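You operate a simulated robot arm through the tools that you are given. There is no shell and no other tool. Be economical: measure what you need, move in short steps, check, and stop when the job is done.

Carry out the task below with a simulated robot arm. There is one attempt and no reset: what you move stays moved.

TASK
Stack the red card deck from the table on top of the blue card deck. Then stack the jar marked "Foot Balm" from the table on top of the jar that says "Cotton Pads".
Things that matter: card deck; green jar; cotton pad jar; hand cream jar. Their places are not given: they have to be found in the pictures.

It is judged by the outcome, as a careful person would: the job done as asked, and still so three seconds after it is handed in. It fails if anything else is knocked over, pushed out of place, dropped, spilled or broken.

THE ROBOT
A 7-joint arm with a two-finger parallel gripper, fixed in place. Base frame: the origin is at the foot of the arm, x ahead of it, y to its left, z up; the work surface is at about z = 0.74. Lengths are in m, angles in rad, forces in N, time in s.
With the tool pointing down near the work surface it reaches from about 0.2 to 0.68 m from the base axis. Its first joint turns from -1.152 to 1.152 rad. Payload 2.4 kg.
Tool frame: the origin (TCP) lies between the finger pads and is the grasp point; the fingertips stand 0.03 m ahead of it; z points along the fingers, y is the line along which they close. The gripper opens to 0.094 m. The fingers are 0.028 m wide and 0.01 m thick; the gripper's body (0.05 by 0.096 m) begins 0.055 m behind the TCP.
Orientation is that of the tool frame in the base frame, as [roll, pitch, yaw] about the fixed x, y, z axes, in that order (R = Rz(yaw) Ry(pitch) Rx(roll)). With the fingers straight down and closing along the base's y, the tool's x points along the base's -x, its y along +y and its z along -z.

THE INTERFACE
- The arm moves only by the tool jog_arm. Its argument "increments" is one flat list of numbers, 7 for each row, row after row: the shift along the tool's x, y, z in m, then the turn, a rotation vector about the tool's x, y, z in rad, then the finger opening in m, from 0 to 0.094. In form: [dx, dy, dz, wx, wy, wz, grip, dx, dy, dz, wx, wy, wz, grip, ...]. A call has 1 to 12 rows; each row is the pose to reach, as a shift and turn from the pose commanded when the call began, along the tool's axes at that moment. A row lasts 0.2 s, in which the tool goes at most 0.05 m and 0.15 rad; a call with a longer step from one row to the next is refused whole, and so is a gripper value outside its range. A pose out of reach is approached as far as the arm can. The call stops where the force on the tool passes 40 N (or 10 N more than at its start, if that is more) or the arm is blocked; 0.2 s more then pass. The fingers move at their own pace (about 0.153 m/s each) and stop on an object; they squeeze with about 42 N. The grip force told is the motor's: it shows also when the fingers shut on nothing. Time passes only in rows, and 0.2 s behind the last, so rows that repeat a pose let the fingers close. It gives the time, the measured TCP pose, the force on the tool (base axes), the opening and the grip force at its end, in the units of the frame above (readings bear some noise).
- Cameras (640 x 400 px; columns grow to the right, rows downward): "scene" is fixed at [0.0114, 0.4412, 1.4582]; the picture's right is [-0.94, -0.35, 0.00], its down [-0.16, 0.42, -0.89] and it looks along [0.31, -0.84, -0.45] (base axes); focal length 321 px, centre (320, 200). "wrist" rides on the gripper at [-0.037, 0, -0.058] in the tool frame; the picture's right is [0.00, -1.00, 0.00], its down [0.97, 0.00, -0.24] and it looks along [0.24, 0.00, 0.97] (tool axes); focal length 218 px, centre (320, 200).
- snapshot(camera): a new picture of that camera. No time passes.
- locate(camera, pixels): there is no depth. For up to 12 entries [column, row, z] of the newest picture of that camera ("zoom" is the newest enlarged one), the place [x, y] in the base frame at which the ray of that pixel passes the height z, good to about 0.003 m, but the place of the scene camera against the robot may be out by one fixed shift of up to 0.018 m in any direction. No time passes.
- zoom(camera, box): a new picture of the part [left, top, right, bottom] of that camera's present view, enlarged. No time passes.
- hand_in(): hands the job in; it is judged then, once.

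Work in short steps. Measure before you move; look again where a grasp or a placing could have gone wrong, and mend it. You have 80 turns and 34 pictures in all, those below and enlarged ones among them. Open the gripper and draw the arm clear of the work before you hand the job in, unless the task says otherwise; then end with one line.

The tools are called after ">>>" by a JSON object that holds its "api" and its "payload". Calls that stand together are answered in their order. jog_arm: Moves the arm, as the interface text tells. Its arguments: {"type":"object","properties":{"increments":{"type":"array"}},"required":["increments"]} The other tools are called the same way: snapshot (camera) takes a picture; locate (camera, pixels) gives the place at which the rays of pixels pass given heights; zoom (camera, box) takes an enlarged picture of a part of a camera's view; hand_in () hands the job in.

At the start:

```text
t: 0.0
eef_pos: [0.3592, -0.1858, 1.1209]
tcp_rot: [-3.141, 0.001, -3.141]
contact_force: [0.2, -0.5, -0.5]
finger_gap: 0.0939
grip_force: 0.0
```

scene: 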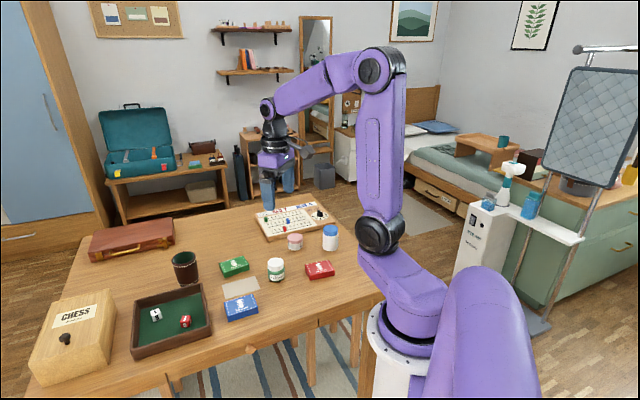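
wrist: 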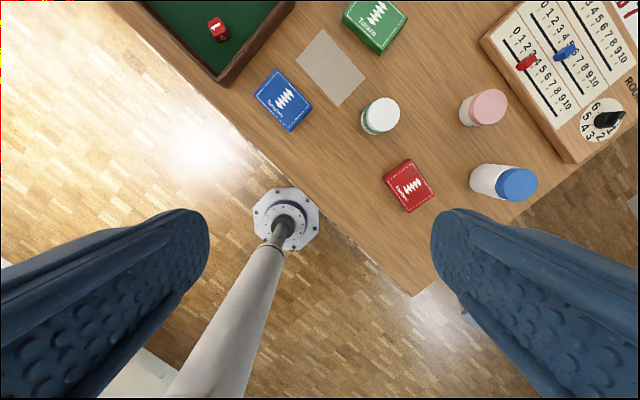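

The jars stand at about scene (276,268), (295,241) and (330,237). I'll enlarge both views to read the labels.

>>> {"api": "zoom", "payload": {"camera": "scene", "box": [210, 215, 350, 325]}}

>>> {"api": "zoom", "payload": {"camera": "wrist", "box": [240, 0, 560, 220]}}

>>> {"api": "locate", "payload": {"camera": "wrist", "pixels": [[283, 99, 0.76], [408, 186, 0.76], [380, 115, 0.79], [490, 106, 0.78], [518, 184, 0.8], [333, 67, 0.74], [376, 22, 0.76]]}}

```text
3.64 times, centred on (280, 270) of scene
```

zoom: 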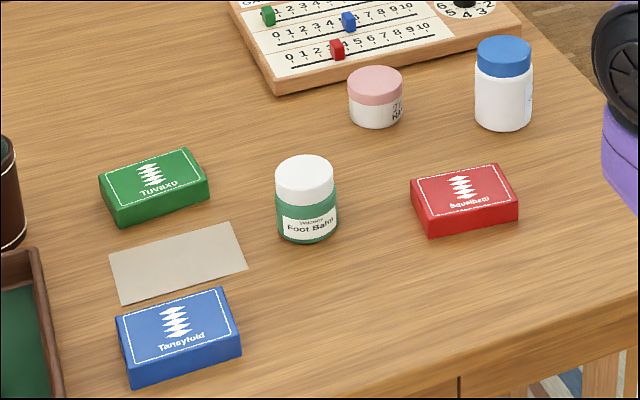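

```text
1.82 times, centred on (400, 110) of wrist
```

zoom: 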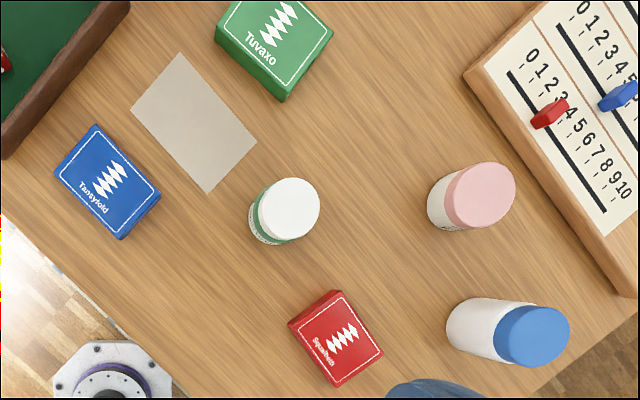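

```text
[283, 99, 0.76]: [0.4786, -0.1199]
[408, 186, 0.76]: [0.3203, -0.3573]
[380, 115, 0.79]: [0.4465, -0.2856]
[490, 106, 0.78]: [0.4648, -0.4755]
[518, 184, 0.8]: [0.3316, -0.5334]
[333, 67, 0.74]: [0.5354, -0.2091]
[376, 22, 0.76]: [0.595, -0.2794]
```

The pink jar reads "HA…" (hand cream), so the blue-lidded one should be the cotton pads, but I want to confirm. I'll move lower over the red deck at about (0.32,-0.357) for a nearer view.

>>> {"api": "jog_arm", "payload": {"increments": [0, -0.04, 0.025, 0, 0, 0, 0.094, 0, -0.08, 0.05, 0, 0, 0, 0.094, 0, -0.12, 0.075, 0, 0, 0, 0.094, 0, -0.16, 0.1, 0, 0, 0, 0.094]}}

>>> {"api": "snapshot", "payload": {"camera": "wrist"}}

```text
t: 1.0
eef_pos: [0.3589, -0.3437, 1.0209]
tcp_rot: [3.14, 0.001, 3.142]
contact_force: [0.4, 0.6, 0.6]
finger_gap: 0.0942
grip_force: 0.0
```

```text
29 pictures are left
```

wrist: 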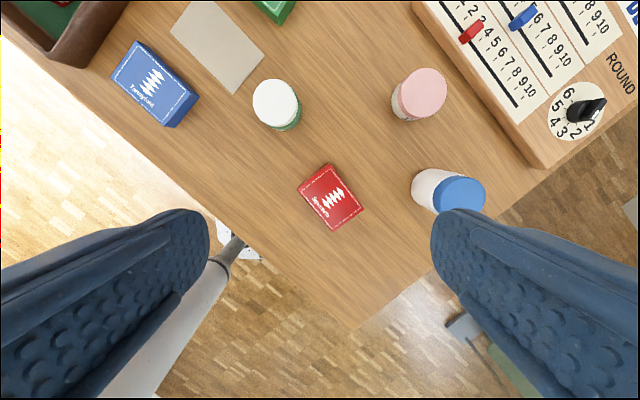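

>>> {"api": "zoom", "payload": {"camera": "wrist", "box": [290, 150, 386, 240]}}

>>> {"api": "locate", "payload": {"camera": "wrist", "pixels": [[298, 184, 0.76], [329, 162, 0.76], [364, 208, 0.76], [333, 232, 0.76], [138, 41, 0.76], [198, 96, 0.76], [165, 126, 0.76], [111, 76, 0.76], [276, 99, 0.8], [460, 195, 0.82], [424, 92, 0.79]]}}

```text
4.44 times, centred on (338, 195) of wrist
```

zoom: 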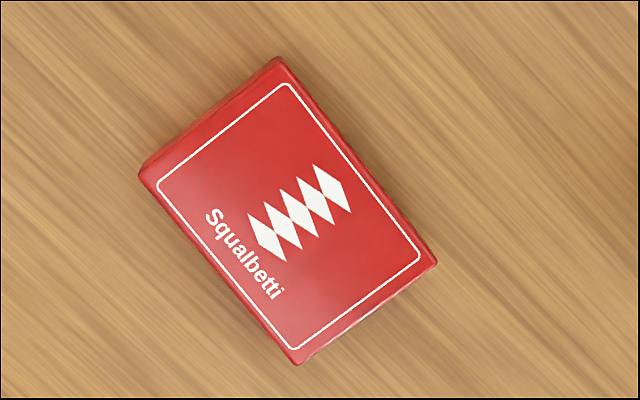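

```text
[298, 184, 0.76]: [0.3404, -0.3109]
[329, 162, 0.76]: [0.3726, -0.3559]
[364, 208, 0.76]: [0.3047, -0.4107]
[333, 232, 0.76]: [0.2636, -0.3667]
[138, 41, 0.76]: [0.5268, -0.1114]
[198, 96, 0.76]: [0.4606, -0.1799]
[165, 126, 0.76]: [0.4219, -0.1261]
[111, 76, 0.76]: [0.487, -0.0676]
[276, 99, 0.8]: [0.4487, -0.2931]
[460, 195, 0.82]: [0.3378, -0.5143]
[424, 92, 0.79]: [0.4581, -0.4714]
```

I'll refine the red deck's corners from the enlarged picture.

>>> {"api": "locate", "payload": {"camera": "zoom", "pixels": [[141, 177, 0.762], [281, 60, 0.762], [436, 264, 0.762], [297, 364, 0.762]]}}

>>> {"api": "zoom", "payload": {"camera": "wrist", "box": [100, 30, 212, 135]}}

```text
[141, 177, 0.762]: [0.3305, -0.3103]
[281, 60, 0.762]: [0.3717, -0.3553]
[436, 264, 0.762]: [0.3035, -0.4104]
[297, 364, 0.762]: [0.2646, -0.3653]
```

```text
3.81 times, centred on (156, 82) of wrist
```

zoom: 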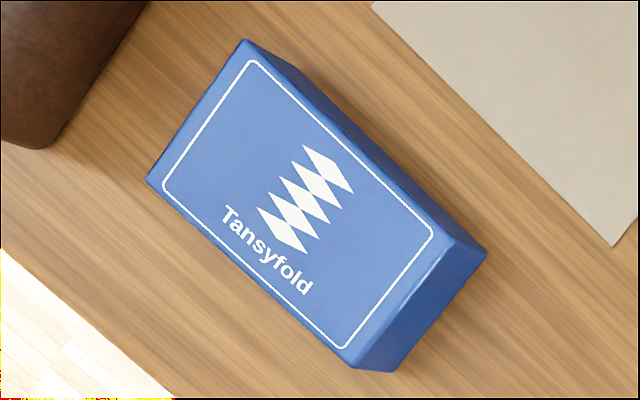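

>>> {"api": "locate", "payload": {"camera": "zoom", "pixels": [[246, 39, 0.762], [456, 236, 0.762], [352, 369, 0.762], [146, 182, 0.762], [487, 253, 0.74], [393, 372, 0.74]]}}

```text
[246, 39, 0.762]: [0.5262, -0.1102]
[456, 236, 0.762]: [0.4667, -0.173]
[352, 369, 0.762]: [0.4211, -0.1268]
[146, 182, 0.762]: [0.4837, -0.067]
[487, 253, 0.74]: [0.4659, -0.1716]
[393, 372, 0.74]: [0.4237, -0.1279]
```

The red deck's centre is (0.318,-0.360), with its long axis at 39.4° and its top at 0.762. The blue deck's centre is (0.474,-0.119), at 45°. I'll move above red and turn.

>>> {"api": "jog_arm", "payload": {"increments": [0.0083, -0.0033, 0.024, 0, 0, -0.137, 0.094, 0.0165, -0.0066, 0.048, 0, 0, -0.274, 0.094, 0.0248, -0.01, 0.072, 0, 0, -0.411, 0.094, 0.033, -0.0133, 0.096, 0, 0, -0.549, 0.094, 0.0413, -0.0166, 0.12, 0, 0, -0.687, 0.094, 0.0413, -0.0166, 0.12, 0, 0, -0.687, 0.094]}}

>>> {"api": "snapshot", "payload": {"camera": "wrist"}}

```text
t: 2.4
eef_pos: [0.3169, -0.3609, 0.9017]
tcp_rot: [3.141, 0.0, -2.453]
contact_force: [-0.3, 0.3, -0.7]
finger_gap: 0.0939
grip_force: 0.0
```

```text
26 pictures are left
```

wrist: 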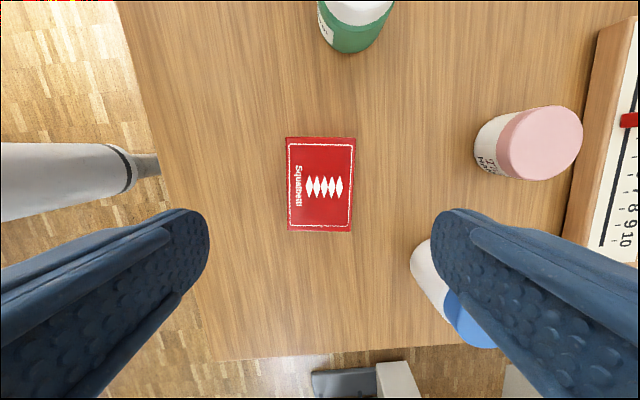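

>>> {"api": "locate", "payload": {"camera": "wrist", "pixels": [[286, 137, 0.762], [356, 139, 0.762], [352, 232, 0.762], [288, 231, 0.762], [358, 5, 0.8]]}}

```text
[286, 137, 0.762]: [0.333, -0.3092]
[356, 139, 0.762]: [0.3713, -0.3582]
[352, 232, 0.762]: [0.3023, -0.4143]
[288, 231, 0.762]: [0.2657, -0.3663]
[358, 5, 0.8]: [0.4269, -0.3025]
```

The centre reads (0.318,-0.362) and the deck is aligned. I'll descend to TCP z 0.775 and close.

>>> {"api": "jog_arm", "payload": {"increments": [0, 0, 0.045, 0, 0, 0, 0.094, 0, 0, 0.09, 0, 0, 0, 0.094, 0, 0, 0.115, 0, 0, 0, 0.094, 0, 0, 0.127, 0, 0, 0, 0.094, 0, 0, 0.127, 0, 0, 0, 0.094, 0, 0, 0.127, 0, 0, 0, 0.05, 0, 0, 0.127, 0, 0, 0, 0.05, 0, 0, 0.127, 0, 0, 0, 0.05]}}

```text
t: 4.2
eef_pos: [0.3173, -0.3627, 0.7748]
tcp_rot: [3.14, 0.0, -2.456]
contact_force: [1.0, 0.4, 0.0]
finger_gap: 0.061
grip_force: 41.5
```

The deck is held (gap 0.061). I'll lift it, carry it over the blue deck and turn by 5.6°.

>>> {"api": "jog_arm", "payload": {"increments": [0, 0, -0.03, 0, 0, 0, 0.04, 0, 0, -0.075, 0, 0, 0, 0.04, 0, 0, -0.12, 0, 0, 0, 0.04, -0.0394, 0.0127, -0.125, 0, 0, -0.014, 0.04, -0.0788, 0.0254, -0.125, 0, 0, -0.028, 0.04, -0.1182, 0.0381, -0.125, 0, 0, -0.042, 0.04, -0.1575, 0.0509, -0.125, 0, 0, -0.056, 0.04, -0.1969, 0.0636, -0.125, 0, 0, -0.07, 0.04, -0.2363, 0.0763, -0.125, 0, 0, -0.084, 0.04, -0.2757, 0.089, -0.125, 0, 0, -0.098, 0.04, -0.2757, 0.089, -0.125, 0, 0, -0.098, 0.04]}}

>>> {"api": "snapshot", "payload": {"camera": "wrist"}}

```text
t: 6.6
eef_pos: [0.4752, -0.1165, 0.8946]
tcp_rot: [-3.142, -0.001, -2.358]
contact_force: [0.0, 0.2, -0.8]
finger_gap: 0.0611
grip_force: 42.3
```

```text
25 pictures are left
```

wrist: 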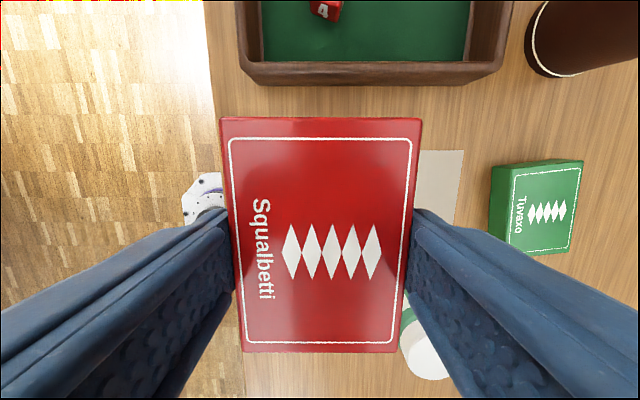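

The deck is held squarely. The blue deck is hidden in this view, so I'll cross-check its place with the scene camera.

>>> {"api": "zoom", "payload": {"camera": "scene", "box": [190, 210, 310, 330]}}

```text
3.33 times, centred on (250, 270) of scene
```

zoom: 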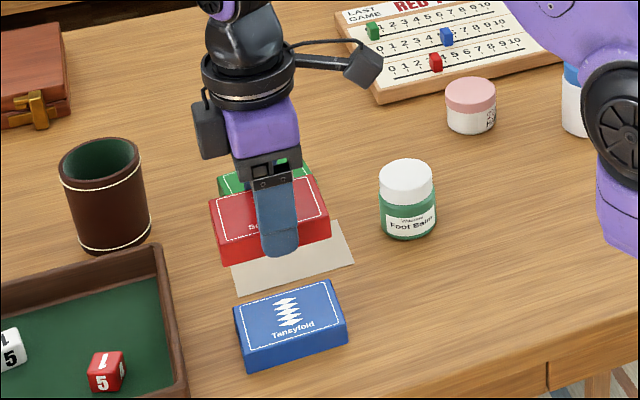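

>>> {"api": "locate", "payload": {"camera": "zoom", "pixels": [[209, 200, 0.882], [221, 243, 0.882], [330, 213, 0.882], [318, 180, 0.882], [235, 307, 0.762], [245, 350, 0.762], [347, 321, 0.762], [332, 280, 0.762]]}}

```text
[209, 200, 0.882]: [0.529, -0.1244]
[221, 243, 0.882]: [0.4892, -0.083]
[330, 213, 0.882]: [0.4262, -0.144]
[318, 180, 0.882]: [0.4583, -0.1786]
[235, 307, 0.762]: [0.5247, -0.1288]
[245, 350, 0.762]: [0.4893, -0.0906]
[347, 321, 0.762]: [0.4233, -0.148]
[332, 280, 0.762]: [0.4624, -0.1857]
```

The two estimates put the blue deck at about (0.4745,-0.1205), and the angle agrees. I'll make a small correction and lower to just above contact.

>>> {"api": "jog_arm", "payload": {"increments": [0.0033, -0.0023, 0, 0, 0, 0, 0.04, 0.0033, -0.0023, 0.04, 0, 0, 0, 0.04, 0.0033, -0.0023, 0.075, 0, 0, 0, 0.04, 0.0033, -0.0023, 0.09, 0, 0, 0, 0.04, 0.0033, -0.0023, 0.09, 0, 0, 0, 0.04]}}

>>> {"api": "zoom", "payload": {"camera": "scene", "box": [200, 230, 300, 330]}}

```text
t: 7.8
eef_pos: [0.4747, -0.1217, 0.8092]
tcp_rot: [3.141, 0.001, -2.354]
contact_force: [0.4, -0.2, -1.2]
finger_gap: 0.0613
grip_force: 41.9
```

```text
4.00 times, centred on (250, 280) of scene
```

zoom: 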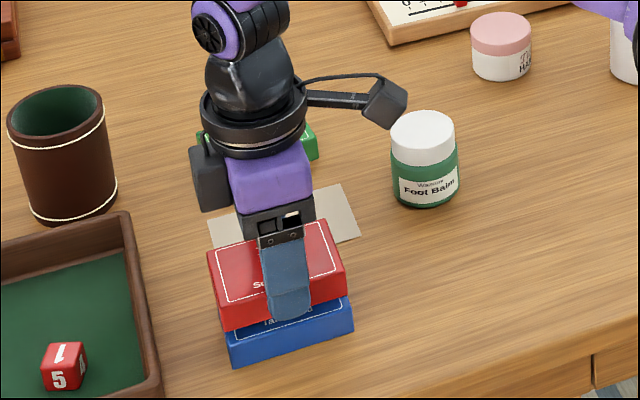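

The gap is about 1 cm and the decks line up. I'll lower in small steps until contact.

>>> {"api": "jog_arm", "payload": {"increments": [0, 0, 0.004, 0, 0, 0, 0.04, 0, 0, 0.008, 0, 0, 0, 0.04, 0, 0, 0.01, 0, 0, 0, 0.04, 0, 0, 0.011, 0, 0, 0, 0.04, 0, 0, 0.011, 0, 0, 0, 0.04]}}

```text
t: 9.0
eef_pos: [0.474, -0.1215, 0.7981]
tcp_rot: [3.141, -0.002, -2.356]
contact_force: [-0.4, 0.0, -0.8]
finger_gap: 0.0609
grip_force: 42.1
```

>>> {"api": "jog_arm", "payload": {"increments": [0, 0, 0.001, 0, 0, 0, 0.04, 0, 0, 0.002, 0, 0, 0, 0.04, 0, 0, 0.002, 0, 0, 0, 0.04]}}

>>> {"api": "zoom", "payload": {"camera": "scene", "box": [200, 230, 300, 330]}}

```text
t: 9.8
eef_pos: [0.4744, -0.1227, 0.7971]
tcp_rot: [-3.139, 0.001, -2.357]
contact_force: [-6.7, 6.2, 33.9]
finger_gap: 0.0614
grip_force: 42.0
```

```text
4.00 times, centred on (250, 280) of scene
```

zoom: 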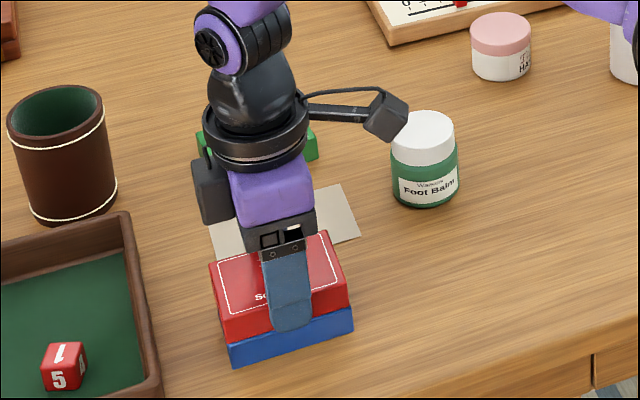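

Contact is firm and the decks align to a few mm. I'll ease off, open, and rise straight up.

>>> {"api": "jog_arm", "payload": {"increments": [0, 0, -0.0015, 0, 0, 0, 0.055, 0, 0, -0.0015, 0, 0, 0, 0.094, 0, 0, -0.0015, 0, 0, 0, 0.094, 0, 0, -0.0015, 0, 0, 0, 0.094, 0, 0, -0.03, 0, 0, 0, 0.094, 0, 0, -0.07, 0, 0, 0, 0.094, 0, 0, -0.11, 0, 0, 0, 0.094, 0, 0, -0.15, 0, 0, 0, 0.094, 0, 0, -0.15, 0, 0, 0, 0.094]}}

>>> {"api": "snapshot", "payload": {"camera": "wrist"}}

>>> {"api": "snapshot", "payload": {"camera": "scene"}}

```text
t: 11.8
eef_pos: [0.4738, -0.1218, 0.946]
tcp_rot: [3.141, 0.001, -2.355]
contact_force: [-0.8, 0.5, 0.6]
finger_gap: 0.0939
grip_force: 0.1
```

```text
21 pictures are left
```

wrist: 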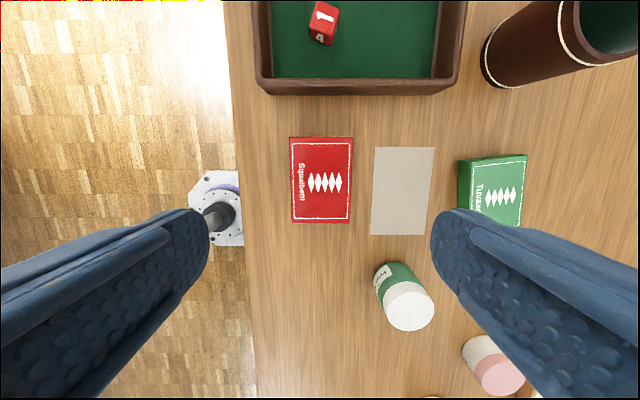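

```text
20 pictures are left
```

scene: 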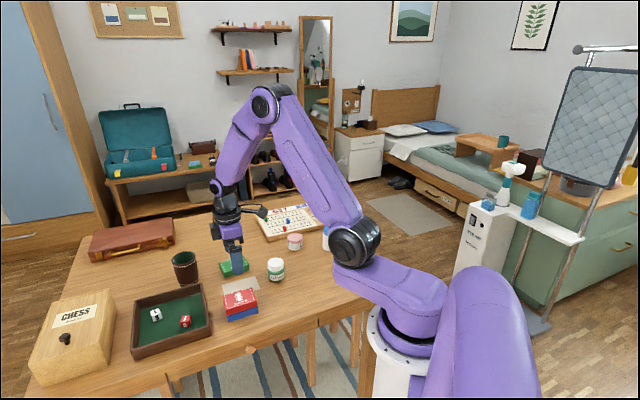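

The red deck sits on the blue one. Next I'll go over the Foot Balm jar, about (0.447,-0.29), and turn the tool back to measure it.

>>> {"api": "jog_arm", "payload": {"increments": [0.0198, -0.0198, -0.004, 0, 0, 0.131, 0.094, 0.0397, -0.0397, -0.008, 0, 0, 0.262, 0.094, 0.0595, -0.0595, -0.012, 0, 0, 0.393, 0.094, 0.0793, -0.0793, -0.016, 0, 0, 0.524, 0.094, 0.0992, -0.0992, -0.02, 0, 0, 0.655, 0.094, 0.119, -0.119, -0.02, 0, 0, 0.785, 0.094, 0.119, -0.119, -0.02, 0, 0, 0.785, 0.094]}}

>>> {"api": "snapshot", "payload": {"camera": "wrist"}}

```text
t: 13.4
eef_pos: [0.4707, -0.2899, 0.9662]
tcp_rot: [3.141, 0.001, 3.139]
contact_force: [-0.1, 0.2, 0.7]
finger_gap: 0.0941
grip_force: 0.1
```

```text
19 pictures are left
```

wrist: 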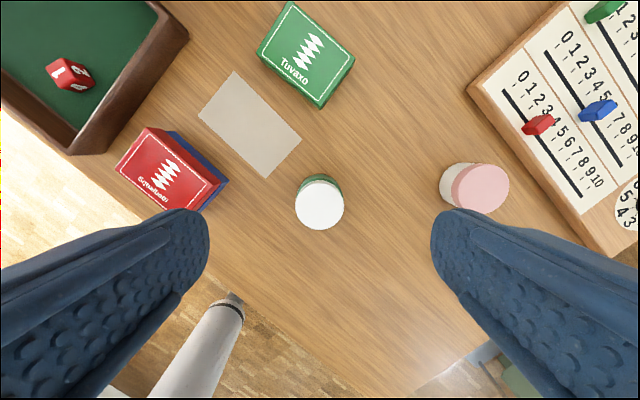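

>>> {"api": "locate", "payload": {"camera": "wrist", "pixels": [[320, 205, 0.79], [320, 205, 0.81], [320, 205, 0.83], [295, 205, 0.81], [344, 205, 0.81], [320, 181, 0.81], [320, 229, 0.81], [481, 188, 0.79], [318, 176, 0.74]]}}

>>> {"api": "zoom", "payload": {"camera": "wrist", "box": [270, 160, 370, 240]}}

>>> {"api": "zoom", "payload": {"camera": "scene", "box": [250, 220, 350, 290]}}

```text
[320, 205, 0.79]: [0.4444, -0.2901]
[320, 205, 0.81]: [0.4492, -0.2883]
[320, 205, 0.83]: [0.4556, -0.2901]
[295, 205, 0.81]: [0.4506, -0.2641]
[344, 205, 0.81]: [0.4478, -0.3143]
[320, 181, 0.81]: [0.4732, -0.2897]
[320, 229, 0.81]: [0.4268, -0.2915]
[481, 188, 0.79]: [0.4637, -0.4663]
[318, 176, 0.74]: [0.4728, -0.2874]
```

```text
5.00 times, centred on (320, 200) of wrist
```

zoom: 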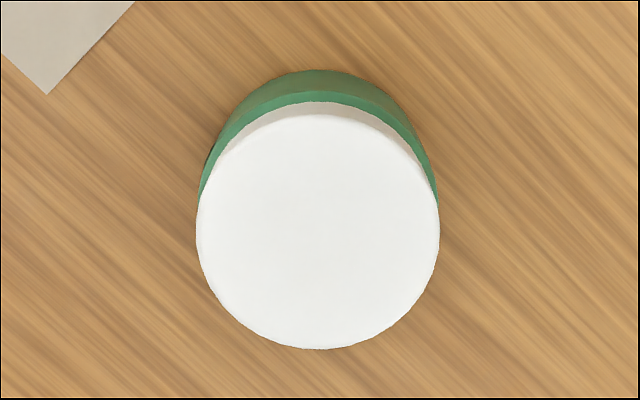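

```text
5.71 times, centred on (300, 255) of scene
```

zoom: 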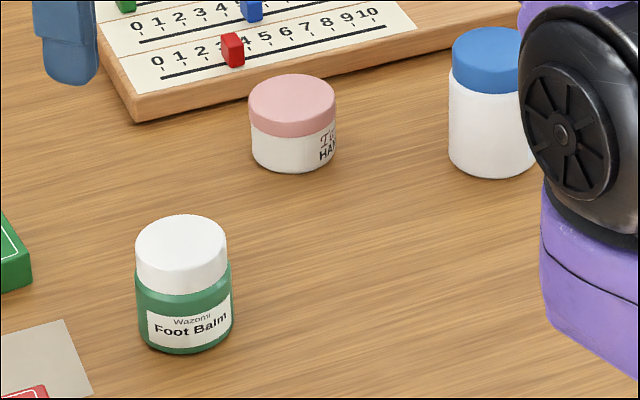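

The Foot Balm jar is at (0.449,-0.290), about 0.05 m wide with its top near 0.81. I'll descend to TCP 0.785 and grip the body.

>>> {"api": "jog_arm", "payload": {"increments": [0.0215, 0, 0, 0, 0, 0, 0.094, 0.0215, 0, 0.04, 0, 0, 0, 0.094, 0.0215, 0, 0.08, 0, 0, 0, 0.094, 0.0215, 0, 0.12, 0, 0, 0, 0.094, 0.0215, 0, 0.155, 0, 0, 0, 0.094, 0.0215, 0, 0.181, 0, 0, 0, 0.094, 0.0215, 0, 0.181, 0, 0, 0, 0.094, 0.0215, 0, 0.181, 0, 0, 0, 0.07, 0.0215, 0, 0.181, 0, 0, 0, 0.05, 0.0215, 0, 0.181, 0, 0, 0, 0.035, 0.0215, 0, 0.181, 0, 0, 0, 0.035]}}

```text
t: 15.8
eef_pos: [0.4519, -0.2914, 0.7853]
tcp_rot: [-3.141, 0.0, -3.141]
contact_force: [0.1, 0.1, -0.6]
finger_gap: 0.0573
grip_force: 41.8
```

Gripped (gap 0.057). I'll lift and carry toward (0.30,-0.45) for a view of the blue-lidded jar.

>>> {"api": "jog_arm", "payload": {"increments": [0, 0, -0.03, 0, 0, 0, 0.035, 0, 0, -0.075, 0, 0, 0, 0.035, 0, 0, -0.12, 0, 0, 0, 0.035, 0, 0, -0.165, 0, 0, 0, 0.035, 0.03, -0.032, -0.185, 0, 0, 0, 0.035, 0.06, -0.064, -0.185, 0, 0, 0, 0.035, 0.09, -0.096, -0.185, 0, 0, 0, 0.035, 0.12, -0.128, -0.185, 0, 0, 0, 0.035, 0.15, -0.16, -0.185, 0, 0, 0, 0.035, 0.15, -0.16, -0.185, 0, 0, 0, 0.035]}}

>>> {"api": "snapshot", "payload": {"camera": "wrist"}}

>>> {"api": "snapshot", "payload": {"camera": "scene"}}

```text
t: 18.0
eef_pos: [0.3019, -0.4519, 0.9707]
tcp_rot: [3.141, 0.0, -3.141]
contact_force: [-0.5, -0.3, -2.1]
finger_gap: 0.057
grip_force: 42.4
```

```text
16 pictures are left
```

wrist: 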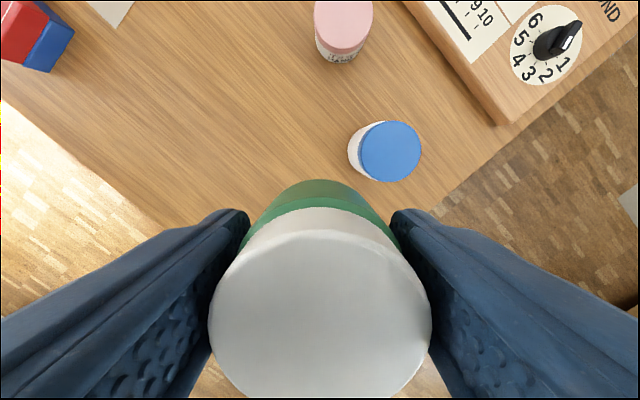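

```text
15 pictures are left
```

scene: 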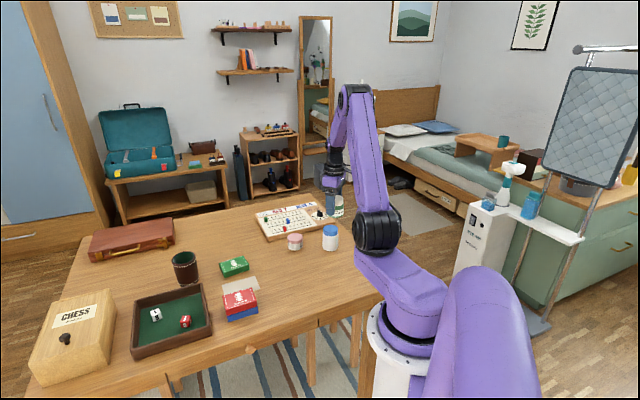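

Next I'll read the labels and locate the blue lid, at about wrist (390,152).

>>> {"api": "zoom", "payload": {"camera": "wrist", "box": [300, 20, 440, 190]}}

>>> {"api": "zoom", "payload": {"camera": "scene", "box": [280, 215, 350, 255]}}

>>> {"api": "locate", "payload": {"camera": "wrist", "pixels": [[390, 151, 0.82], [390, 151, 0.84], [359, 151, 0.83], [421, 151, 0.83], [348, 151, 0.74], [365, 178, 0.74]]}}

```text
2.35 times, centred on (370, 105) of wrist
```

zoom: 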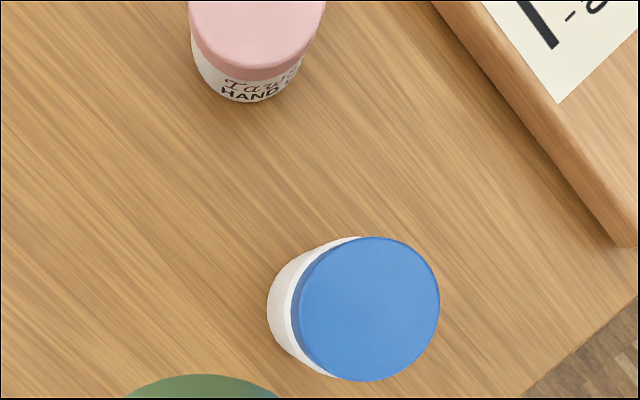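

```text
9.14 times, centred on (315, 235) of scene
```

zoom: 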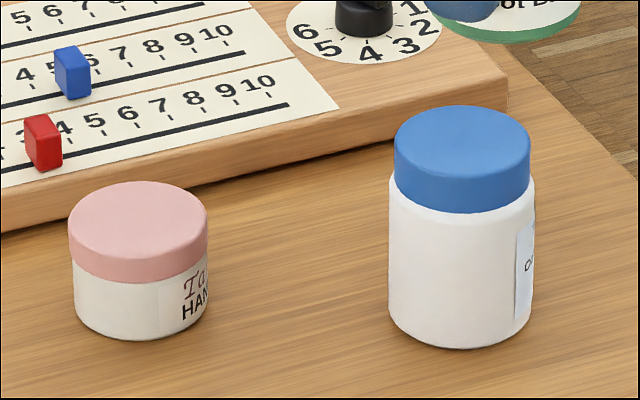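

```text
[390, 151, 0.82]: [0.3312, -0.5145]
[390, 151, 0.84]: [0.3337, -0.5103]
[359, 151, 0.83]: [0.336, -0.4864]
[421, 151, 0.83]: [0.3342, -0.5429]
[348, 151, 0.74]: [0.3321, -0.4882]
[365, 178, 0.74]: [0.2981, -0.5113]
```

The pink jar reads "HAND…", so the blue-lidded jar is Cotton Pads, with its top near 0.82. I'll cross-check its centre with the scene camera (zoom ellipse centre about (463,158)).

>>> {"api": "locate", "payload": {"camera": "zoom", "pixels": [[462, 147, 0.821], [462, 147, 0.83], [138, 225, 0.785], [395, 147, 0.821], [530, 147, 0.821], [462, 105, 0.821], [462, 187, 0.821], [462, 347, 0.74]]}}

>>> {"api": "locate", "payload": {"camera": "wrist", "pixels": [[390, 152, 0.822], [390, 121, 0.822], [390, 182, 0.822], [359, 151, 0.822], [421, 151, 0.822]]}}

```text
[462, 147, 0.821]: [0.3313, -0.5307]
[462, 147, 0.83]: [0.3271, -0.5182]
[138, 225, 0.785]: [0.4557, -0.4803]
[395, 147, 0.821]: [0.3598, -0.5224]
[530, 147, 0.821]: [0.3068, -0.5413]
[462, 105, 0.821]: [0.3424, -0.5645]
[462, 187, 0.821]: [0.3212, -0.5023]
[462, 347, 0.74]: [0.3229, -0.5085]
```

```text
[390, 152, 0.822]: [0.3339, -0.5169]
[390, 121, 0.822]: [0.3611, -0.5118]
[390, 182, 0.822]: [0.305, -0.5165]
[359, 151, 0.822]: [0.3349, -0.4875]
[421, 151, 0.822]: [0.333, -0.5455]
```

>>> {"api": "locate", "payload": {"camera": "wrist", "pixels": [[209, 315, 0.993], [431, 315, 0.993], [320, 230, 0.993], [320, 315, 0.993]]}}

>>> {"api": "zoom", "payload": {"camera": "scene", "box": [305, 180, 365, 220]}}

```text
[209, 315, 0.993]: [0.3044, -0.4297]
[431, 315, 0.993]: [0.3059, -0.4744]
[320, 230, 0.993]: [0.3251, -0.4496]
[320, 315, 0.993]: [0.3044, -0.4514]
```

```text
10.00 times, centred on (335, 200) of scene
```

zoom: 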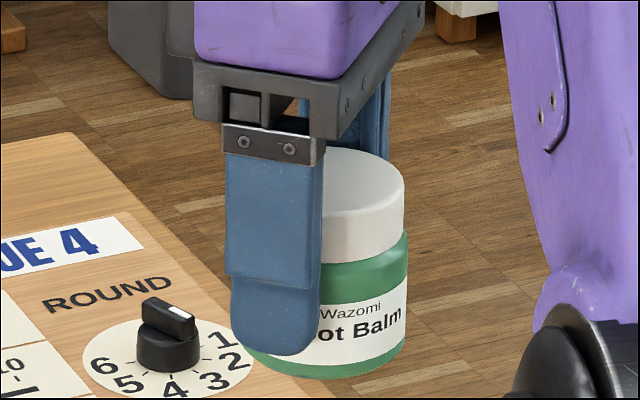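

The held jar is centred on the TCP. I'll move over (0.333,-0.516) and lower to about 0.90 first.

>>> {"api": "jog_arm", "payload": {"increments": [-0.0155, -0.032, 0, 0, 0, 0, 0.035, -0.031, -0.064, 0, 0, 0, 0, 0.035, -0.031, -0.064, 0.03, 0, 0, 0, 0.035, -0.031, -0.064, 0.065, 0, 0, 0, 0.035, -0.031, -0.064, 0.075, 0, 0, 0, 0.035, -0.031, -0.064, 0.075, 0, 0, 0, 0.035]}}

>>> {"api": "zoom", "payload": {"camera": "scene", "box": [295, 190, 375, 260]}}

```text
t: 19.4
eef_pos: [0.3343, -0.5137, 0.8952]
tcp_rot: [-3.141, 0.001, -3.141]
contact_force: [-0.3, 0.0, -0.5]
finger_gap: 0.0568
grip_force: 41.8
```

```text
5.71 times, centred on (335, 225) of scene
```

zoom: 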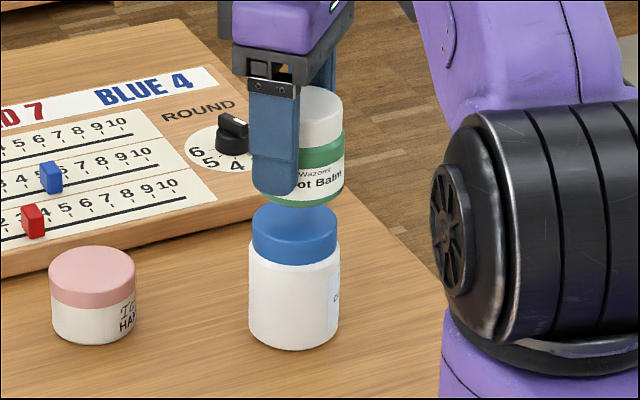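

The jars line up in the scene view (balm columns 253–345, lid 252–338). I'll lower in small steps.

>>> {"api": "jog_arm", "payload": {"increments": [-0.001, -0.001, 0.01, 0, 0, 0, 0.035, -0.001, -0.001, 0.018, 0, 0, 0, 0.035, -0.001, -0.001, 0.022, 0, 0, 0, 0.035, -0.001, -0.001, 0.024, 0, 0, 0, 0.035, -0.001, -0.001, 0.026, 0, 0, 0, 0.035, -0.001, -0.001, 0.026, 0, 0, 0, 0.035]}}

>>> {"api": "zoom", "payload": {"camera": "scene", "box": [295, 190, 375, 260]}}

```text
t: 20.8
eef_pos: [0.3338, -0.5168, 0.8689]
tcp_rot: [-3.141, 0.0, -3.14]
contact_force: [-1.5, 0.8, 3.4]
finger_gap: 0.0568
grip_force: 41.8
```

```text
5.71 times, centred on (335, 225) of scene
```

zoom: 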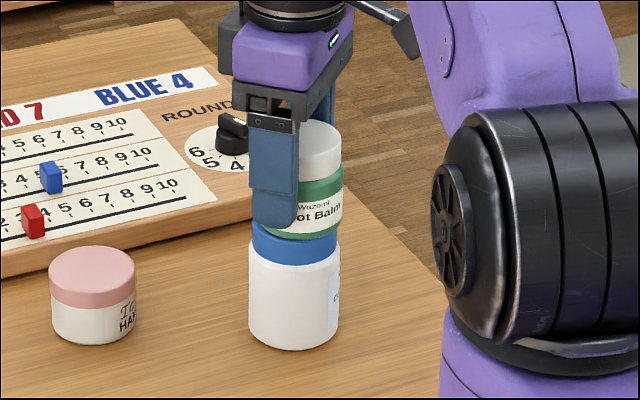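

A light contact reads about 3 N. I'll press 1 mm more to confirm.

>>> {"api": "jog_arm", "payload": {"increments": [0, 0, 0.0005, 0, 0, 0, 0.035, 0, 0, 0.001, 0, 0, 0, 0.035]}}

```text
t: 21.4
eef_pos: [0.3354, -0.5167, 0.8694]
tcp_rot: [-3.14, 0.0, -3.141]
contact_force: [-2.0, 2.5, 14.9]
finger_gap: 0.0569
grip_force: 42.3
```

Contact is confirmed at 15 N. I'll ease back, open slowly, and rise.

>>> {"api": "jog_arm", "payload": {"increments": [0, 0, -0.0005, 0, 0, 0, 0.055, 0, 0, -0.0005, 0, 0, 0, 0.065, 0, 0, -0.0005, 0, 0, 0, 0.08, 0, 0, -0.0005, 0, 0, 0, 0.094, 0, 0, -0.0005, 0, 0, 0, 0.094, 0, 0, -0.02, 0, 0, 0, 0.094, 0, 0, -0.05, 0, 0, 0, 0.094, 0, 0, -0.09, 0, 0, 0, 0.094, 0, 0, -0.13, 0, 0, 0, 0.094, 0.03, 0.03, -0.15, 0, 0, 0, 0.094, 0.05, 0.07, -0.16, 0, 0, 0, 0.094, 0.05, 0.1, -0.16, 0, 0, 0, 0.094]}}

>>> {"api": "snapshot", "payload": {"camera": "scene"}}

>>> {"api": "zoom", "payload": {"camera": "scene", "box": [210, 190, 370, 330]}}

>>> {"api": "snapshot", "payload": {"camera": "wrist"}}

```text
t: 24.0
eef_pos: [0.284, -0.4155, 1.026]
tcp_rot: [3.14, -0.001, 3.141]
contact_force: [-1.0, 0.3, 0.6]
finger_gap: 0.0938
grip_force: 0.1
```

```text
9 pictures are left
```

scene: 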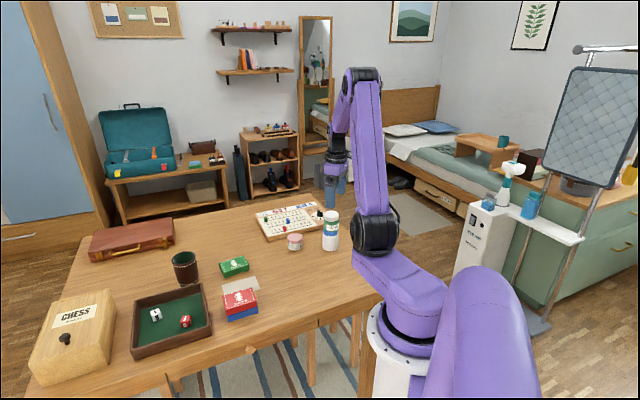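

```text
2.86 times, centred on (290, 260) of scene
```

zoom: 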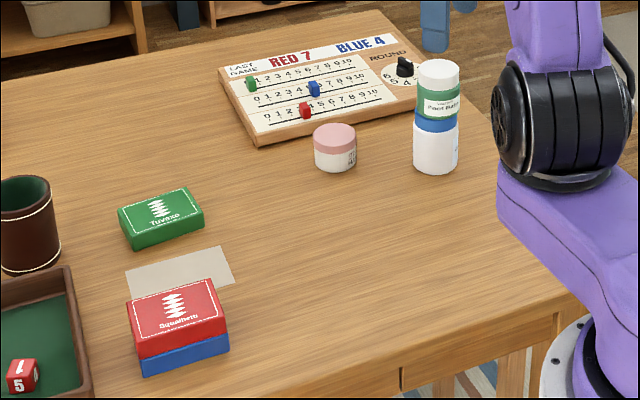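

```text
7 pictures are left
```

wrist: 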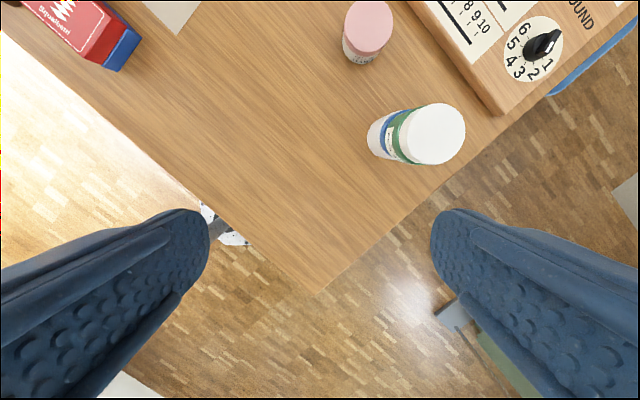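

Both stacks stand straight, the gripper is open and the arm is clear, so I'm handing in.

>>> {"api": "hand_in", "payload": {}}

```text
The job is handed in.
```

The red deck is on the blue deck and the Foot Balm jar is on the Cotton Pads jar; I took the blue-lidded jar to be Cotton Pads because the pink one reads "HAND…", and I could not read its own label in full.
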